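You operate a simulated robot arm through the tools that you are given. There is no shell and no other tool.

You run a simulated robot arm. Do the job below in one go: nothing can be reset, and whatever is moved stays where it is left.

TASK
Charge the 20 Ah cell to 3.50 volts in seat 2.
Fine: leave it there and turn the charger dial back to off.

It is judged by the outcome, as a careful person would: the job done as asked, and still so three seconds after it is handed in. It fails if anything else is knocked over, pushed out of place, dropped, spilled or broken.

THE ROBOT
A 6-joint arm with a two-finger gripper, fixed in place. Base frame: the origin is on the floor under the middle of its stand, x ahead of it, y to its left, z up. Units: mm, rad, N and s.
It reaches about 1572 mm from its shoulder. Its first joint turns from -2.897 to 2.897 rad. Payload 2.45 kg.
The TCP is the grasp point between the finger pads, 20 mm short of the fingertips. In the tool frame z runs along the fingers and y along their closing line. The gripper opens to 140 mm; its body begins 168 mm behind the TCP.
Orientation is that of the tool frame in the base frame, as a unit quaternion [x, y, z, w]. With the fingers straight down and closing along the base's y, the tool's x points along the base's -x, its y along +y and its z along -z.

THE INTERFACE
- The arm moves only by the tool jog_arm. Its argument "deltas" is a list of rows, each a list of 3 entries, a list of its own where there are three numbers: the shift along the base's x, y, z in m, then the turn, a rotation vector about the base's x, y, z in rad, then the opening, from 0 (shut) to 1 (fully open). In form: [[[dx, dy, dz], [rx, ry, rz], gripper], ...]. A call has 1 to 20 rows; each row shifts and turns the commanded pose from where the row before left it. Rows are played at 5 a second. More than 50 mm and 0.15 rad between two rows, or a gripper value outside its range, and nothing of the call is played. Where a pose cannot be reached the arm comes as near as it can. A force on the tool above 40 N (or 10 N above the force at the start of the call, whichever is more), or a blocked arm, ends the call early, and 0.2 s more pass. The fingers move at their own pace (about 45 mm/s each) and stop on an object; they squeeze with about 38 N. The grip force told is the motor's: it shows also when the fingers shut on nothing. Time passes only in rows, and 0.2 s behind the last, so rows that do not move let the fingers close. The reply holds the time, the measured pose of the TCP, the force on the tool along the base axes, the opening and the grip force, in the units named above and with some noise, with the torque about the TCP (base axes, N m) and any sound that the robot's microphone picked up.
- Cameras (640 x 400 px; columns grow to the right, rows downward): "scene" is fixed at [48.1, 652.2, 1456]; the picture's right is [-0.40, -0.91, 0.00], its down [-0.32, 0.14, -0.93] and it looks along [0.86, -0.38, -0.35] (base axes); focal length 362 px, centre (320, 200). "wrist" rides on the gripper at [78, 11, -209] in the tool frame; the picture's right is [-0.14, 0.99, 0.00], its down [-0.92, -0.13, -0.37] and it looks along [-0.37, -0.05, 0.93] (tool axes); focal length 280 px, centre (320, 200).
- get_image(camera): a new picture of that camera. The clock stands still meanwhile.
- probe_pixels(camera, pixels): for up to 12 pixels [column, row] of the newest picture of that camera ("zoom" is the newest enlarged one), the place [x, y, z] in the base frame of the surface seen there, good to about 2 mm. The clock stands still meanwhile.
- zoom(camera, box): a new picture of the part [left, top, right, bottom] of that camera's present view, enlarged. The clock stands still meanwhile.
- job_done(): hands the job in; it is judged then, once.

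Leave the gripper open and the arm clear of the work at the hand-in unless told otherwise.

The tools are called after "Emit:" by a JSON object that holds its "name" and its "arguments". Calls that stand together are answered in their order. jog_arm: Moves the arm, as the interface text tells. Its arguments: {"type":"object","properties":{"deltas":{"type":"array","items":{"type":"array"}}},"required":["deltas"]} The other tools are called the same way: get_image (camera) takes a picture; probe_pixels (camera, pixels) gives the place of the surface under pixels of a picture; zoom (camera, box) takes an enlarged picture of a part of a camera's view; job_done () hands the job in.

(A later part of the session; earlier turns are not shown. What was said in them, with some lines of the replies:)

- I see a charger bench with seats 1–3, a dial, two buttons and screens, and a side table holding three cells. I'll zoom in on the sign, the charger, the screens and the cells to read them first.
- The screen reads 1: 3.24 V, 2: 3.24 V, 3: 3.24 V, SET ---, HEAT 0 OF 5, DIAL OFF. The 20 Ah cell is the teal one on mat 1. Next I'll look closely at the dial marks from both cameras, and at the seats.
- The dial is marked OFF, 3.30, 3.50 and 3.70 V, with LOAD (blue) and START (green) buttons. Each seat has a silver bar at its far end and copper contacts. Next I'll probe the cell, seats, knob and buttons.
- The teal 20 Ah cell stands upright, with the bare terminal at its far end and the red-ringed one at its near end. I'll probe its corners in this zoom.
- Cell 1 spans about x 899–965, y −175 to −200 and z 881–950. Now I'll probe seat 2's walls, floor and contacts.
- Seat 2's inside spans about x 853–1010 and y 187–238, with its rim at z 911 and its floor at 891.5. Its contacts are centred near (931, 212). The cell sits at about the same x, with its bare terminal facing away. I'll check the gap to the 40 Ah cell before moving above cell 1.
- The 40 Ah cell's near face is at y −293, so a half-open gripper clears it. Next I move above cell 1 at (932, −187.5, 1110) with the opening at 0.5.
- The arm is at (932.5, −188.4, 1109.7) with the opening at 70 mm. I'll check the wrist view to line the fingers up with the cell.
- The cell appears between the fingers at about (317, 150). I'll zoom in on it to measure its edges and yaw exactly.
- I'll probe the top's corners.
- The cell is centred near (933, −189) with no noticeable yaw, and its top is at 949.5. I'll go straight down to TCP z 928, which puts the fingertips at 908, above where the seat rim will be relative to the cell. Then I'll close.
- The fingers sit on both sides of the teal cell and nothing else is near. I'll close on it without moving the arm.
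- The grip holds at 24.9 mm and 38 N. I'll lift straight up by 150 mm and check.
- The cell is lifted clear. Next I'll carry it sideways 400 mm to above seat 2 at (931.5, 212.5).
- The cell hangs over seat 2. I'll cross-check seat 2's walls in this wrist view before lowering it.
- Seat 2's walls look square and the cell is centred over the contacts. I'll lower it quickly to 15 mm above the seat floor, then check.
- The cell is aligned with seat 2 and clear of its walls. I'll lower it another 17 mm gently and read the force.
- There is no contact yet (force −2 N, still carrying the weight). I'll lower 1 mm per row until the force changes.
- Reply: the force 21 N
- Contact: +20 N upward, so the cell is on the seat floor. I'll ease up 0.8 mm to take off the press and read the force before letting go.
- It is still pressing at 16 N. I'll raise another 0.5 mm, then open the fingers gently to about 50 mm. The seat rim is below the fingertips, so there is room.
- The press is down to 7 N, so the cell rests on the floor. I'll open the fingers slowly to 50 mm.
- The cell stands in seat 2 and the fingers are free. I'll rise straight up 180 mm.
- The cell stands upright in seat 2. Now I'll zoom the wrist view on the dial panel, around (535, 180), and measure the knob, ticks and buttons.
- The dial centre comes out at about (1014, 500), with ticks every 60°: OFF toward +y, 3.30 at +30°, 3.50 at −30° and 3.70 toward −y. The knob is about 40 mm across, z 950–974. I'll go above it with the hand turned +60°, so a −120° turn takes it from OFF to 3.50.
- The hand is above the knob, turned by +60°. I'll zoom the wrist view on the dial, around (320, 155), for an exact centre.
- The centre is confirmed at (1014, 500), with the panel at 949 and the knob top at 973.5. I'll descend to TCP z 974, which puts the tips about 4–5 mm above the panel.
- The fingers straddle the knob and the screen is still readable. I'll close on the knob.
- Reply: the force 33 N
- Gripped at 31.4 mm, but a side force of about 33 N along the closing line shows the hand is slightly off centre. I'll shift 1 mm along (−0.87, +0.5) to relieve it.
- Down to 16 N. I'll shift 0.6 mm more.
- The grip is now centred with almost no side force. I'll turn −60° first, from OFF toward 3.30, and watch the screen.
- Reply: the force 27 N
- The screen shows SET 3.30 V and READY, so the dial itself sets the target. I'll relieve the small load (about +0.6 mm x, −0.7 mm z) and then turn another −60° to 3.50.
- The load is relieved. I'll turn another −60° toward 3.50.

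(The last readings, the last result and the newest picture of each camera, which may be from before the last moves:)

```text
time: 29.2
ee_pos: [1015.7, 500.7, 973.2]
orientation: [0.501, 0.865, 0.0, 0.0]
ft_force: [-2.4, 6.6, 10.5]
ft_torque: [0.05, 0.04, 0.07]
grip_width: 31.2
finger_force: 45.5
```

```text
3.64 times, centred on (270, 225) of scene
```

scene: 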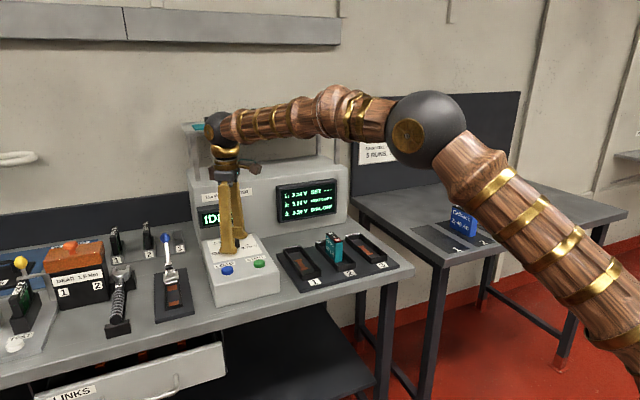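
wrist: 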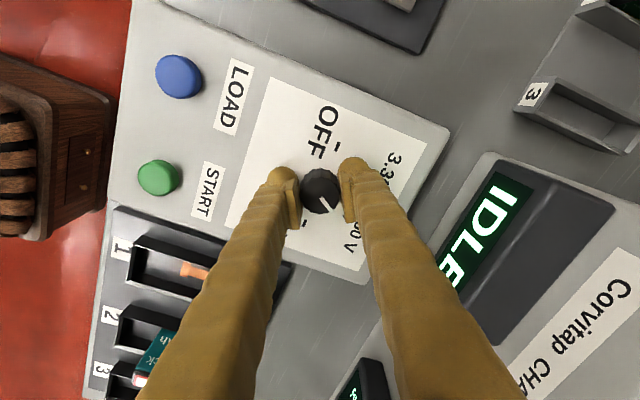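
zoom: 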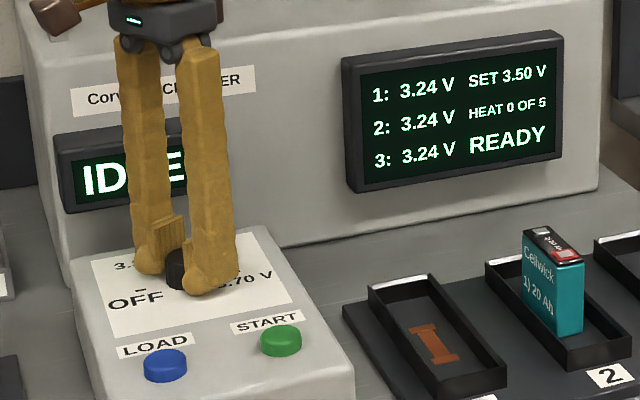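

The screen shows SET 3.50 V and READY. I'll open the fingers and rise 120 mm.

Emit:
{"name": "jog_arm", "arguments": {"deltas": [[[0, 0, 0], [0, 0, 0], 0.3], [[0, 0, 0], [0, 0, 0], 0.4], [[0, 0, 0], [0, 0, 0], 0.5], [[0, 0, 0.01], [0, 0, 0], 0.5], [[0, 0, 0.03], [0, 0, 0], 0.5], [[0, 0, 0.04], [0, 0, 0], 0.5], [[0, 0, 0.04], [0, 0, 0], 0.5], [[0, 0, 0], [0, 0, 0], 0.5]]}}

Emit:
{"name": "get_image", "arguments": {"camera": "wrist"}}

Emit:
{"name": "zoom", "arguments": {"camera": "scene", "box": [190, 170, 350, 280]}}

```text
time: 31.0
ee_pos: [1014.4, 503.5, 1093.2]
orientation: [0.5, 0.866, -0.001, 0.0]
ft_force: [0.5, 0.4, 1.0]
ft_torque: [0.03, -0.01, 0.02]
grip_width: 70.1
finger_force: 0.2
```

```text
taken
```

wrist: 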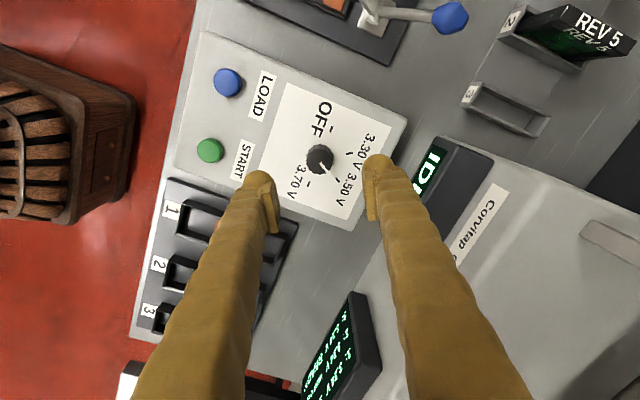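

```text
3.64 times, centred on (270, 225) of scene
```

zoom: 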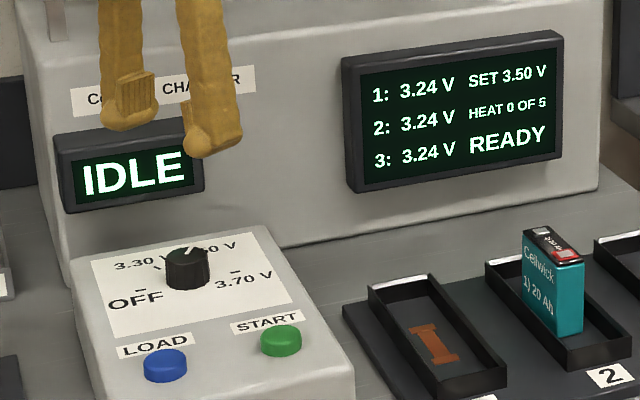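

The dial pointer is on 3.50 and the screen shows READY. Next I close the fingers, turn the hand back to square and move above START, near (881, 459), at z ~1093.

Emit:
{"name": "jog_arm", "arguments": {"deltas": [[[-0.0166, -0.00525, 0], [0, 0, 0.1309], 0.3], [[-0.0166, -0.00525, 0], [0, 0, 0.1309], 0.2], [[-0.0166, -0.00525, 0], [0, 0, 0.1309], 0.1], [[-0.0166, -0.00525, 0], [0, 0, 0.1309], 0.0], [[-0.0166, -0.00525, 0], [0, 0, 0.1309], 0.0], [[-0.0166, -0.00525, 0], [0, 0, 0.1309], 0.0], [[-0.0166, -0.00525, 0], [0, 0, 0.1309], 0.0], [[-0.0166, -0.00525, 0], [0, 0, 0.1309], 0.0], [[0, 0, 0], [0, 0, 0], 0.0], [[0, 0, 0], [0, 0, 0], 0.0]]}}

Emit:
{"name": "get_image", "arguments": {"camera": "wrist"}}

Emit:
{"name": "zoom", "arguments": {"camera": "scene", "box": [190, 170, 350, 310]}}

```text
time: 33.2
ee_pos: [881.7, 460.2, 1091.5]
orientation: [0.0, 1.0, 0.0, 0.0]
ft_force: [0.5, 1.2, -0.5]
ft_torque: [0.03, 0.03, 0.0]
grip_width: 0.0
finger_force: 29.6
```

```text
taken
```

wrist: 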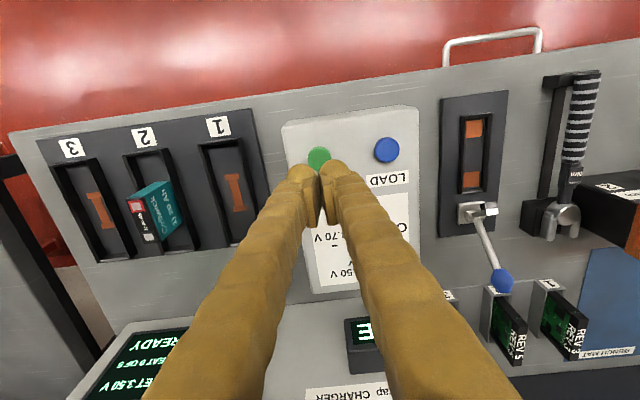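

```text
2.86 times, centred on (270, 240) of scene
```

zoom: 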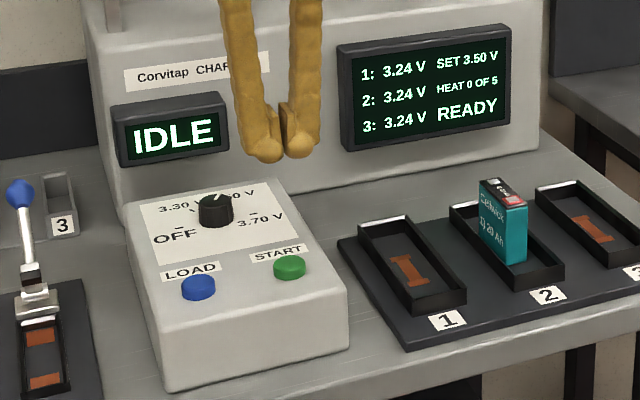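

The closed fingers are above START. I'll measure the button centre from the wrist view at about (318, 158) and from the scene view.

Emit:
{"name": "probe_pixels", "arguments": {"camera": "wrist", "pixels": [[309, 158], [328, 156], [318, 150], [318, 158], [375, 150], [400, 149], [387, 138], [387, 161], [387, 149]]}}

Emit:
{"name": "probe_pixels", "arguments": {"camera": "zoom", "pixels": [[290, 263], [276, 263], [303, 263], [290, 256], [290, 270]]}}

```text
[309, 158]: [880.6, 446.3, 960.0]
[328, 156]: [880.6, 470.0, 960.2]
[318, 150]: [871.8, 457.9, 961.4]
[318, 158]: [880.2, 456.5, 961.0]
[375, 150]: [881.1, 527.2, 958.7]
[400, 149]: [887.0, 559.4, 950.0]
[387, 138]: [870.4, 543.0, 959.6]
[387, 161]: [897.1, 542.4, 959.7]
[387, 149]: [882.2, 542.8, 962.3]
```

```text
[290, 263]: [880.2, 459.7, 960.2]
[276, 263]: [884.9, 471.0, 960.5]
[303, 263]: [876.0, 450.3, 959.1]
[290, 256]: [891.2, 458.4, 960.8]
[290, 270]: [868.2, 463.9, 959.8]
```

START's centre is about (881, 459), with its top at z 961. I'll descend to just above it, with the tips around z 966.

Emit:
{"name": "jog_arm", "arguments": {"deltas": [[[0, 0, -0.03], [0, 0, 0], 0.0], [[0, 0, -0.03], [0, 0, 0], 0.0], [[0, 0, -0.025], [0, 0, 0], 0.0], [[0, 0, -0.015], [0, 0, 0], 0.0], [[0, 0, -0.007], [0, 0, 0], 0.0], [[0, 0, 0], [0, 0, 0], 0.0]]}}

Emit:
{"name": "zoom", "arguments": {"camera": "scene", "box": [190, 170, 350, 310]}}

```text
time: 34.6
ee_pos: [881.4, 459.6, 985.8]
orientation: [0.0, 1.0, 0.0, 0.0]
ft_force: [0.3, 0.7, 0.0]
ft_torque: [0.03, -0.01, -0.01]
grip_width: 0.0
finger_force: 29.3
```

```text
2.86 times, centred on (270, 240) of scene
```

zoom: 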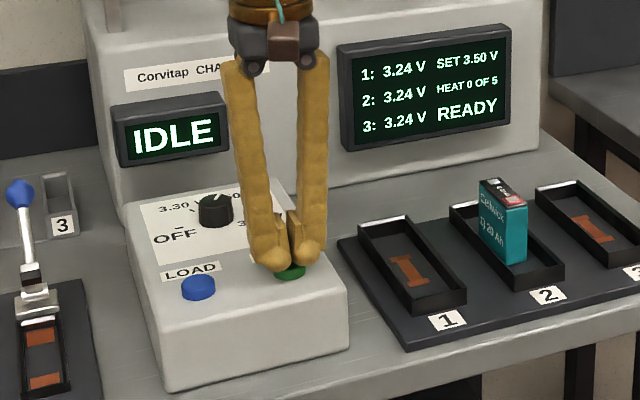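

The tips hover just over START. I'll press in small steps, 9 mm in total, and read the force.

Emit:
{"name": "jog_arm", "arguments": {"deltas": [[[0, 0, -0.003], [0, 0, 0], 0.0], [[0, 0, -0.002], [0, 0, 0], 0.0], [[0, 0, -0.002], [0, 0, 0], 0.0], [[0, 0, -0.002], [0, 0, 0], 0.0]]}}

Emit:
{"name": "zoom", "arguments": {"camera": "scene", "box": [190, 170, 350, 310]}}

```text
time: 35.6
ee_pos: [881.1, 458.9, 977.1]
orientation: [0.0, 1.0, 0.0, 0.001]
ft_force: [0.2, 0.1, 2.8]
ft_torque: [0.06, 0.01, -0.02]
grip_width: 5.8
finger_force: 29.5
heard: click
```

```text
2.86 times, centred on (270, 240) of scene
```

zoom: 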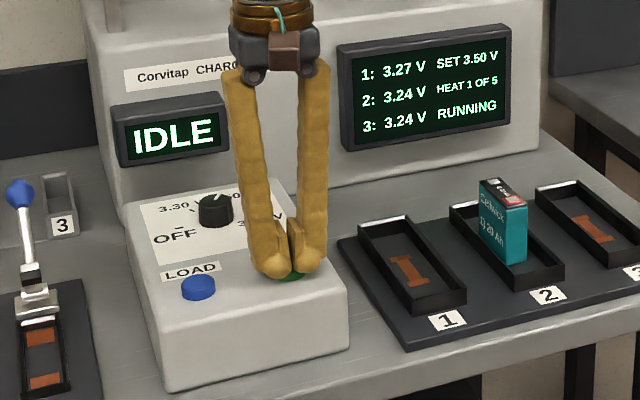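

A click, and the screen shows RUNNING, HEAT 1 OF 5, with cell 1 rising (3.27 V). I'll lift off the button straight up and let the run continue.

Emit:
{"name": "jog_arm", "arguments": {"deltas": [[[0, 0, 0.005], [0, 0, 0], 0.0], [[0, 0, 0.02], [0, 0, 0], 0.0], [[0, 0, 0.03], [0, 0, 0], 0.0], [[0, 0, 0.03], [0, 0, 0], 0.0], [[0, 0, 0.03], [0, 0, 0], 0.0], [[0, 0, 0], [0, 0, 0], 0.0]]}}

Emit:
{"name": "zoom", "arguments": {"camera": "scene", "box": [190, 170, 350, 310]}}

```text
time: 37.0
ee_pos: [881.3, 457.9, 1092.2]
orientation: [0.0, 1.0, 0.0, 0.0]
ft_force: [0.4, 0.7, -0.1]
ft_torque: [0.01, 0.02, 0.0]
grip_width: 0.0
finger_force: 29.9
```

```text
2.86 times, centred on (270, 240) of scene
```

zoom: 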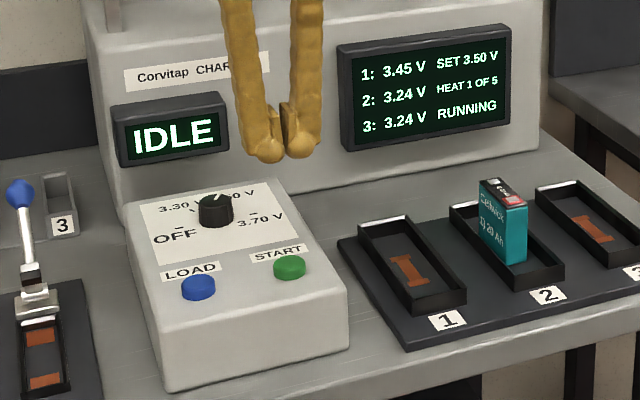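

Cell 1 reads 3.45 V and is still running. I'll wait in place for about a second.

Emit:
{"name": "jog_arm", "arguments": {"deltas": [[[0, 0, 0], [0, 0, 0], 0.0], [[0, 0, 0], [0, 0, 0], 0.0], [[0, 0, 0], [0, 0, 0], 0.0], [[0, 0, 0], [0, 0, 0], 0.0], [[0, 0, 0], [0, 0, 0], 0.0]]}}

Emit:
{"name": "zoom", "arguments": {"camera": "scene", "box": [190, 170, 350, 310]}}

```text
time: 38.2
ee_pos: [882.8, 458.2, 1091.7]
orientation: [0.0, 1.0, 0.0, 0.0]
ft_force: [-0.2, -0.2, -0.2]
ft_torque: [0.04, 0.0, -0.03]
grip_width: 0.0
finger_force: 29.5
```

```text
2.86 times, centred on (270, 240) of scene
```

zoom: 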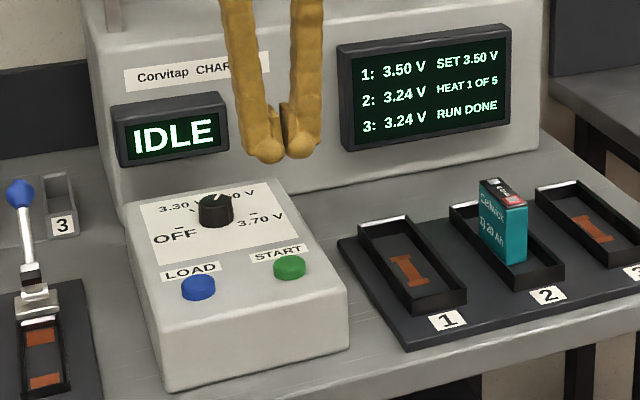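

RUN DONE: cell 1 reads 3.50 V and the others are unchanged. Now I go back above the dial with the hand turned −60° and half open, to bring it back to OFF.

Emit:
{"name": "jog_arm", "arguments": {"deltas": [[[0.0166, 0.00525, 0], [0, 0, -0.1309], 0.1], [[0.0166, 0.00525, 0], [0, 0, -0.1309], 0.2], [[0.0166, 0.00525, 0], [0, 0, -0.1309], 0.3], [[0.0166, 0.00525, 0], [0, 0, -0.1309], 0.4], [[0.0166, 0.00525, 0], [0, 0, -0.1309], 0.5], [[0.0166, 0.00525, 0], [0, 0, -0.1309], 0.5], [[0.0166, 0.00525, 0], [0, 0, -0.1309], 0.5], [[0.0166, 0.00525, 0], [0, 0, -0.1309], 0.5], [[0, 0, 0], [0, 0, 0], 0.5], [[0, 0, 0], [0, 0, 0], 0.5]]}}

Emit:
{"name": "get_image", "arguments": {"camera": "wrist"}}

```text
time: 40.4
ee_pos: [1013.5, 499.3, 1091.0]
orientation: [0.501, 0.866, 0.0, 0.0]
ft_force: [0.4, -0.5, 0.2]
ft_torque: [0.01, -0.01, 0.04]
grip_width: 70.0
finger_force: 0.1
```

```text
taken
```

wrist: 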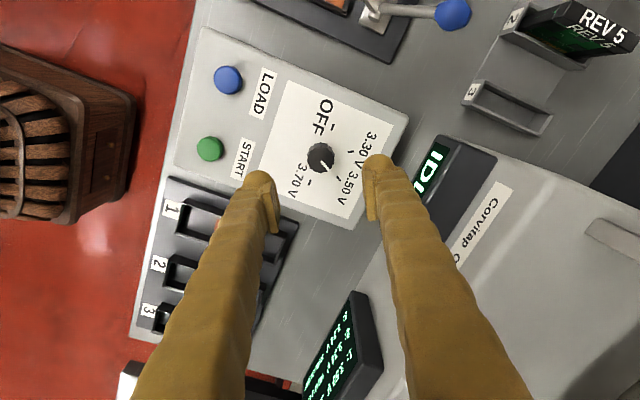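

The knob is centred between the fingers, as before. I'll descend 118 mm to TCP z ~974.

Emit:
{"name": "jog_arm", "arguments": {"deltas": [[[0, 0, -0.03], [0, 0, 0], 0.5], [[0, 0, -0.03], [0, 0, 0], 0.5], [[0, 0, -0.03], [0, 0, 0], 0.5], [[0, 0, -0.018], [0, 0, 0], 0.5], [[0, 0, -0.0105], [0, 0, 0], 0.5], [[0, 0, 0], [0, 0, 0], 0.5], [[0, 0, 0], [0, 0, 0], 0.35], [[0, 0, 0], [0, 0, 0], 0.27], [[0, 0, 0], [0, 0, 0], 0.18], [[0, 0, 0], [0, 0, 0], 0.1], [[0, 0, 0], [0, 0, 0], 0.1]]}}

Emit:
{"name": "get_image", "arguments": {"camera": "wrist"}}

```text
time: 42.8
ee_pos: [1014.4, 502.1, 972.6]
orientation: [0.5, 0.866, 0.0, 0.0]
ft_force: [27.7, 13.8, -3.7]
ft_torque: [0.17, -0.35, 0.09]
grip_width: 31.7
finger_force: 39.5
```

```text
taken
```

wrist: 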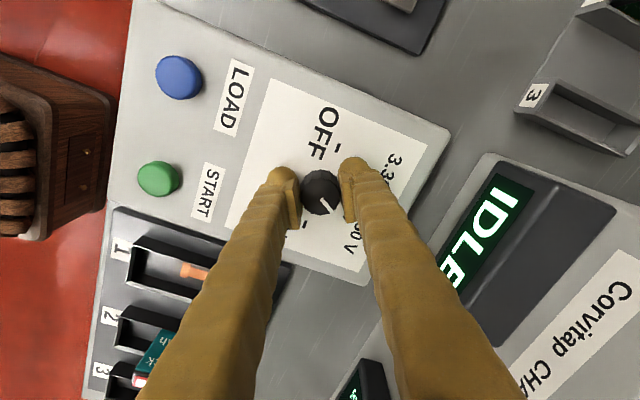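

Gripped, with about 31 N of side force along (+0.87, +0.5). I'll shift about 1.3 mm that way to centre.

Emit:
{"name": "jog_arm", "arguments": {"deltas": [[[0.0006, 0.0003, 0], [0, 0, 0], 0.1], [[0.0005, 0.0003, 0], [0, 0, 0], 0.1], [[0, 0, 0], [0, 0, 0], 0.1]]}}

```text
time: 43.6
ee_pos: [1012.9, 501.3, 972.1]
orientation: [0.5, 0.866, -0.001, -0.001]
ft_force: [5.4, 8.3, -5.8]
ft_torque: [0.1, -0.04, 0.03]
grip_width: 31.1
finger_force: 45.4
```

The side force is now low. I'll turn +60° from 3.50 back to 3.30.

Emit:
{"name": "jog_arm", "arguments": {"deltas": [[[0, 0, 0], [0, 0, 0.08], 0.1], [[0, 0, 0], [0, 0, 0.12], 0.1], [[0, 0, 0], [0, 0, 0.12], 0.1], [[0, 0, 0], [0, 0, 0.12], 0.1], [[0, 0, 0], [0, 0, 0.12], 0.1], [[0, 0, 0], [0, 0, 0.12], 0.1], [[0, 0, 0], [0, 0, 0.12], 0.1], [[0, 0, 0], [0, 0, 0.12], 0.1], [[0, 0, 0], [0, 0, 0.1272], 0.1], [[0, 0, 0], [0, 0, 0], 0.1]]}}

Emit:
{"name": "zoom", "arguments": {"camera": "scene", "box": [190, 170, 350, 280]}}

```text
time: 44.8
ee_pos: [1013.3, 501.4, 972.1]
orientation: [0.252, 0.968, -0.002, -0.001]
ft_force: [-4.2, 1.6, 1.8]
ft_torque: [-0.05, -0.03, -0.04]
grip_width: 31.3
finger_force: 45.5
stopped in row 6: the force on the tool passed its limit at 41 N (the readings are from after the stop); the commanded pose is now the measured one
```

```text
3.64 times, centred on (270, 225) of scene
```

zoom: 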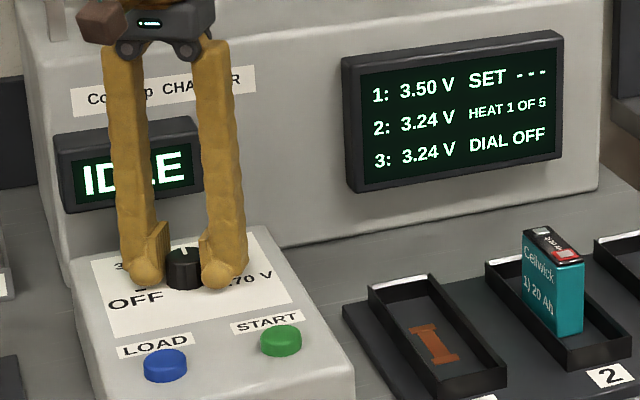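

The turn stopped partway, at about yaw −29°, on a brief force peak. The screen reads DIAL OFF because the pointer is between marks. The force is low now, so I'll go on turning more slowly, another +30°.

Emit:
{"name": "jog_arm", "arguments": {"deltas": [[[0, 0, 0], [0, 0, 0.04], 0.1], [[0, 0, 0], [0, 0, 0.06], 0.1], [[0, 0, 0], [0, 0, 0.06], 0.1], [[0, 0, 0], [0, 0, 0.06], 0.1], [[0, 0, 0], [0, 0, 0.06], 0.1], [[0, 0, 0], [0, 0, 0.06], 0.1], [[0, 0, 0], [0, 0, 0.06], 0.1], [[0, 0, 0], [0, 0, 0.06], 0.1], [[0, 0, 0], [0, 0, 0.05], 0.1], [[0, 0, 0], [0, 0, 0], 0.1]]}}

Emit:
{"name": "get_image", "arguments": {"camera": "wrist"}}

Emit:
{"name": "zoom", "arguments": {"camera": "scene", "box": [190, 170, 350, 280]}}

```text
time: 47.0
ee_pos: [1013.2, 501.8, 972.0]
orientation: [0.0, 1.0, -0.001, -0.002]
ft_force: [0.8, -14.8, 0.3]
ft_torque: [-0.17, -0.03, -0.03]
grip_width: 31.4
finger_force: 44.9
```

```text
taken
```

wrist: 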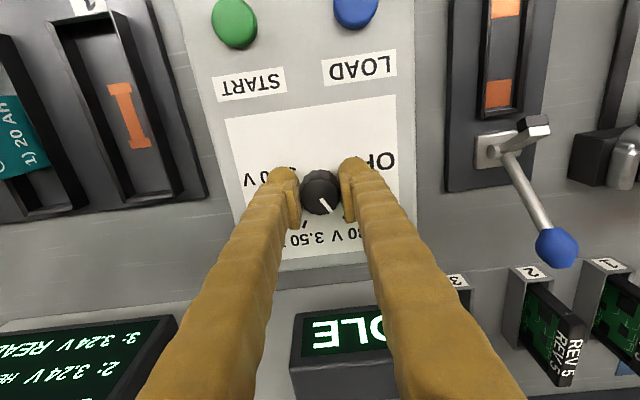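

```text
3.64 times, centred on (270, 225) of scene
```

zoom: 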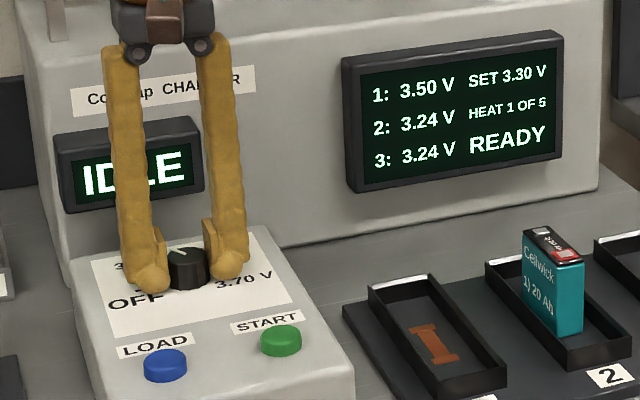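

The dial is now on 3.30. There is a −15 N load in y, so I'll shift −0.7 mm in y and turn the remaining +60° to OFF at the slower rate.

Emit:
{"name": "jog_arm", "arguments": {"deltas": [[[0, -0.0007, 0], [0, 0, 0], 0.1], [[0, 0, 0], [0, 0, 0], 0.1], [[0, 0, 0], [0, 0, 0.04], 0.1], [[0, 0, 0], [0, 0, 0.06], 0.1], [[0, 0, 0], [0, 0, 0.06], 0.1], [[0, 0, 0], [0, 0, 0.06], 0.1], [[0, 0, 0], [0, 0, 0.06], 0.1], [[0, 0, 0], [0, 0, 0.06], 0.1], [[0, 0, 0], [0, 0, 0.06], 0.1], [[0, 0, 0], [0, 0, 0.06], 0.1], [[0, 0, 0], [0, 0, 0.06], 0.1], [[0, 0, 0], [0, 0, 0], 0.1]]}}

```text
time: 49.6
ee_pos: [1014.0, 499.7, 972.8]
orientation: [-0.257, 0.966, -0.003, 0.0]
ft_force: [8.9, -18.8, 5.7]
ft_torque: [-0.22, -0.04, -0.03]
grip_width: 31.1
finger_force: 45.1
```

Halfway there, at yaw +30°. I'll relieve the load a little and turn the remaining 30°.

Emit:
{"name": "jog_arm", "arguments": {"deltas": [[[0.0004, -0.0007, 0], [0, 0, 0], 0.1], [[0, 0, 0], [0, 0, 0], 0.1], [[0, 0, 0], [0, 0, 0.04], 0.1], [[0, 0, 0], [0, 0, 0.06], 0.1], [[0, 0, 0], [0, 0, 0.06], 0.1], [[0, 0, 0], [0, 0, 0.06], 0.1], [[0, 0, 0], [0, 0, 0.06], 0.1], [[0, 0, 0], [0, 0, 0.06], 0.1], [[0, 0, 0], [0, 0, 0.06], 0.1], [[0, 0, 0], [0, 0, 0.06], 0.1], [[0, 0, 0], [0, 0, 0.06], 0.1], [[0, 0, 0], [0, 0, 0], 0.1]]}}

Emit:
{"name": "get_image", "arguments": {"camera": "wrist"}}

Emit:
{"name": "zoom", "arguments": {"camera": "scene", "box": [190, 170, 350, 280]}}

```text
time: 52.2
ee_pos: [1015.0, 498.7, 972.9]
orientation: [-0.498, 0.867, -0.001, -0.001]
ft_force: [-4.3, -23.7, 4.9]
ft_torque: [-0.24, 0.02, 0.01]
grip_width: 31.2
finger_force: 44.8
```

```text
taken
```

wrist: 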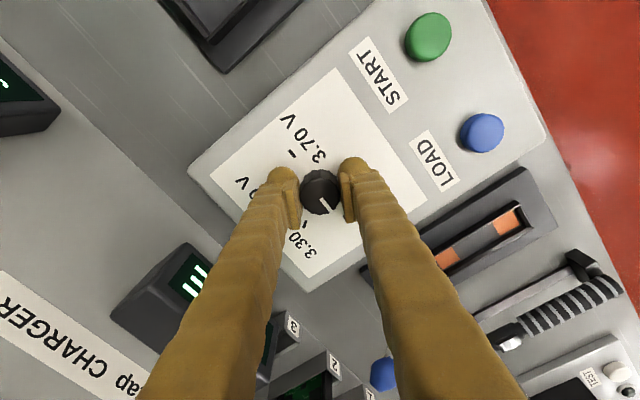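

```text
3.64 times, centred on (270, 225) of scene
```

zoom: 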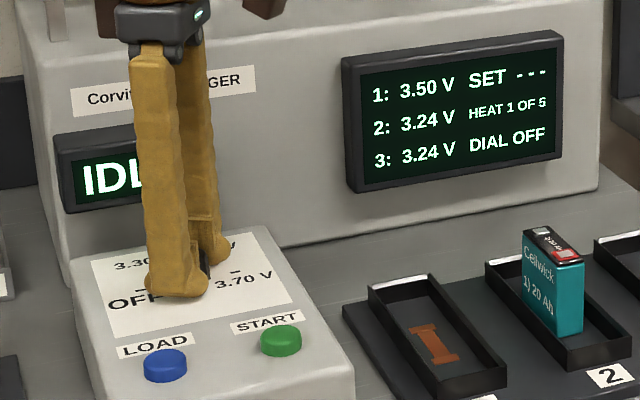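

The screen shows DIAL OFF and SET ---. I'll take off the y load, open the fingers and rise, then check that the pointer sits on the OFF mark.

Emit:
{"name": "jog_arm", "arguments": {"deltas": [[[0, -0.0008, 0], [0, 0, 0], 0.1], [[0, 0, 0], [0, 0, 0], 0.25], [[0, 0, 0], [0, 0, 0], 0.35], [[0, 0, 0], [0, 0, 0], 0.5], [[0, 0, 0], [0, 0, 0], 0.5], [[0, 0, 0.01], [0, 0, 0], 0.5], [[0, 0, 0.03], [0, 0, 0], 0.5], [[0, 0, 0.04], [0, 0, 0], 0.5], [[0, 0, 0.04], [0, 0, 0], 0.5], [[0, 0, 0], [0, 0, 0], 0.5]]}}

Emit:
{"name": "get_image", "arguments": {"camera": "wrist"}}

Emit:
{"name": "zoom", "arguments": {"camera": "wrist", "box": [270, 105, 370, 205]}}

Emit:
{"name": "zoom", "arguments": {"camera": "scene", "box": [190, 170, 350, 280]}}

```text
time: 54.4
ee_pos: [1012.8, 497.4, 1094.9]
orientation: [-0.497, 0.868, -0.001, 0.0]
ft_force: [0.5, -1.0, 0.3]
ft_torque: [0.03, 0.04, 0.05]
grip_width: 70.1
finger_force: 0.1
```

```text
taken
```

wrist: 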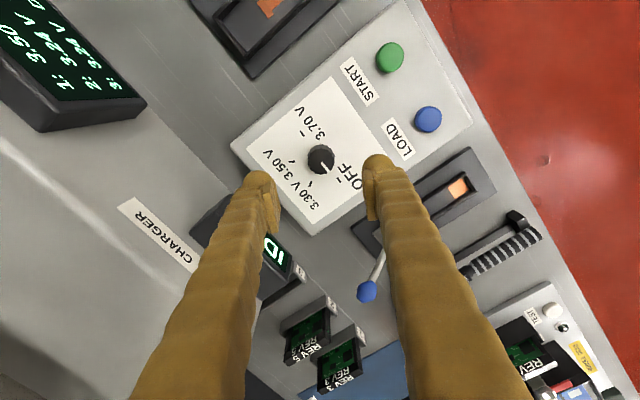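

```text
4.00 times, centred on (320, 155) of wrist
```

zoom: 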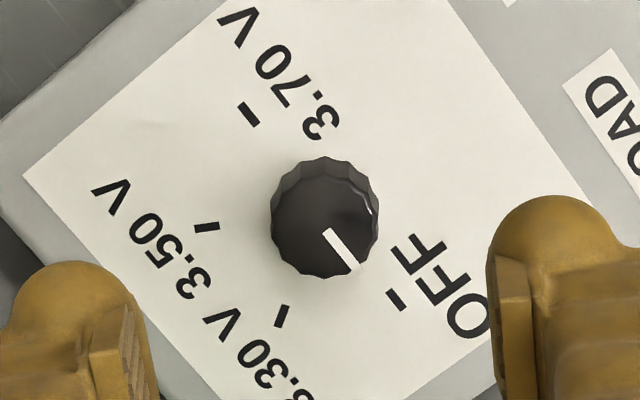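

```text
3.64 times, centred on (270, 225) of scene
```

zoom: 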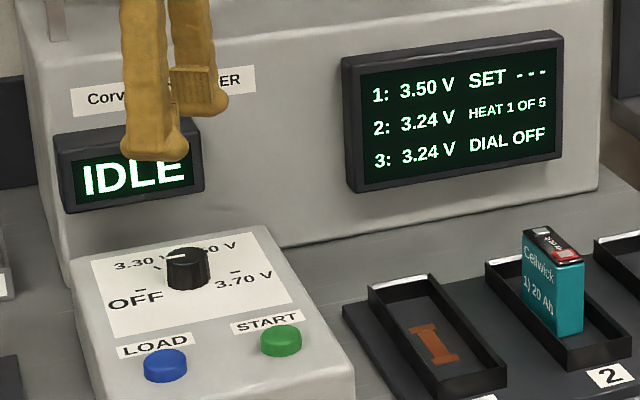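

The pointer looks as it did at the start, pointing at OFF. I'll verify its angle with probes.

Emit:
{"name": "zoom", "arguments": {"camera": "wrist", "box": [300, 140, 340, 180]}}

```text
10.00 times, centred on (320, 160) of wrist
```

zoom: 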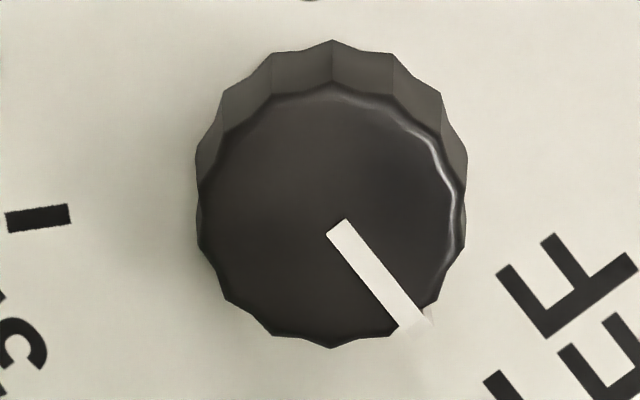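

Emit:
{"name": "probe_pixels", "arguments": {"camera": "zoom", "pixels": [[340, 230], [408, 315], [374, 272], [332, 215], [355, 248], [395, 298]]}}

```text
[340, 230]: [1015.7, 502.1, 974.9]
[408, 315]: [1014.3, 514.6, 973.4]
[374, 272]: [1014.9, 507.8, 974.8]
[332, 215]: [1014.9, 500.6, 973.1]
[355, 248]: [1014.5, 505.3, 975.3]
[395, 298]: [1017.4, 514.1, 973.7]
```

The pointer lies along +y at x ≈ 1015, exactly on OFF. Now I'll rise to z ~1215 and draw back toward the starting place, turning the hand square again.

Emit:
{"name": "jog_arm", "arguments": {"deltas": [[[-0.005, 0, 0.04], [0, 0, 0], 0.5], [[-0.01, 0, 0.04], [0, 0, 0], 0.5], [[-0.02, -0.01, 0.03], [0, 0, -0.1], 0.5], [[-0.03, -0.03, 0.01], [0, 0, -0.12], 0.5], [[-0.03, -0.035, 0], [0, 0, -0.12], 0.6], [[-0.03, -0.035, 0], [0, 0, -0.12], 0.7], [[-0.03, -0.035, 0], [0, 0, -0.12], 0.8], [[-0.03, -0.035, 0], [0, 0, -0.12], 0.9], [[-0.03, -0.035, 0], [0, 0, -0.12], 1.0], [[-0.03, -0.035, 0], [0, 0, -0.12], 1.0], [[-0.03, -0.035, 0], [0, 0, -0.1], 1.0], [[-0.03, -0.035, 0], [0, 0, 0], 1.0], [[-0.02, -0.035, 0], [0, 0, 0], 1.0], [[-0.02, -0.035, 0], [0, 0, 0], 1.0], [[0, -0.035, 0], [0, 0, 0], 1.0], [[0, -0.035, 0], [0, 0, 0], 1.0], [[0, -0.035, 0], [0, 0, 0], 1.0], [[0, 0, 0], [0, 0, 0], 1.0]]}}

Emit:
{"name": "get_image", "arguments": {"camera": "scene"}}

Emit:
{"name": "get_image", "arguments": {"camera": "wrist"}}

Emit:
{"name": "zoom", "arguments": {"camera": "scene", "box": [190, 170, 410, 310]}}

```text
time: 58.2
ee_pos: [669.4, -0.2, 1214.5]
orientation: [0.0, 1.0, -0.002, 0.0]
ft_force: [0.2, 0.9, -0.2]
ft_torque: [-0.03, -0.02, 0.0]
grip_width: 139.9
finger_force: 0.0
```

```text
taken
```

scene: 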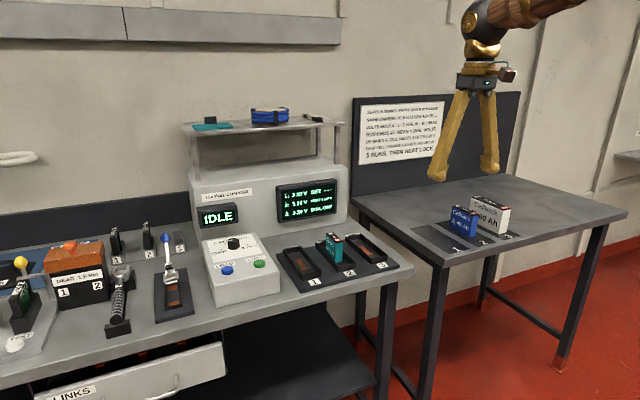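

```text
taken
```

wrist: 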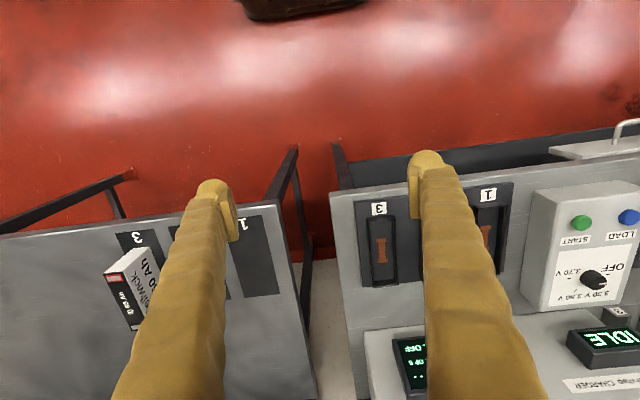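

```text
2.86 times, centred on (300, 240) of scene
```

zoom: 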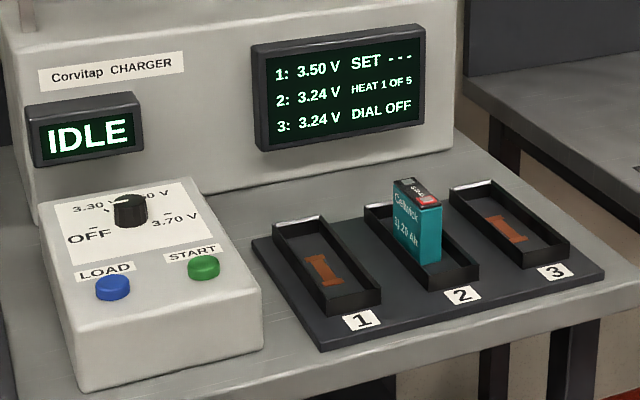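

The arm is clear and the gripper is open. The screen shows cell 1 at 3.50 V, cells 2 and 3 at 3.24 V and DIAL OFF. The 20 Ah cell stands in seat 2, and everything else is where it was. I'm handing the job in.

Emit:
{"name": "job_done", "arguments": {}}

```text
The job is handed in.
```

The 20 Ah cell is charged to 3.50 V, still standing in seat 2, and the charger dial is back on OFF. I handed the job in; no verdict has come back yet.

- **Charge:** It took one run from 3.24 V with the dial at 3.50, and the screen ended on RUN DONE. HEAT reads 1 of 5.
- **Other cells:** The 40 Ah and 60 Ah cells stayed on their mats and still read 3.24 V.
- **Dial:** While turning it back from 3.50, one turn stopped partway on a brief 41 N force peak. I finished the turn more slowly, and the pointer now sits on the OFF mark.
- **Arm:** It is drawn back near its starting place with the gripper open.
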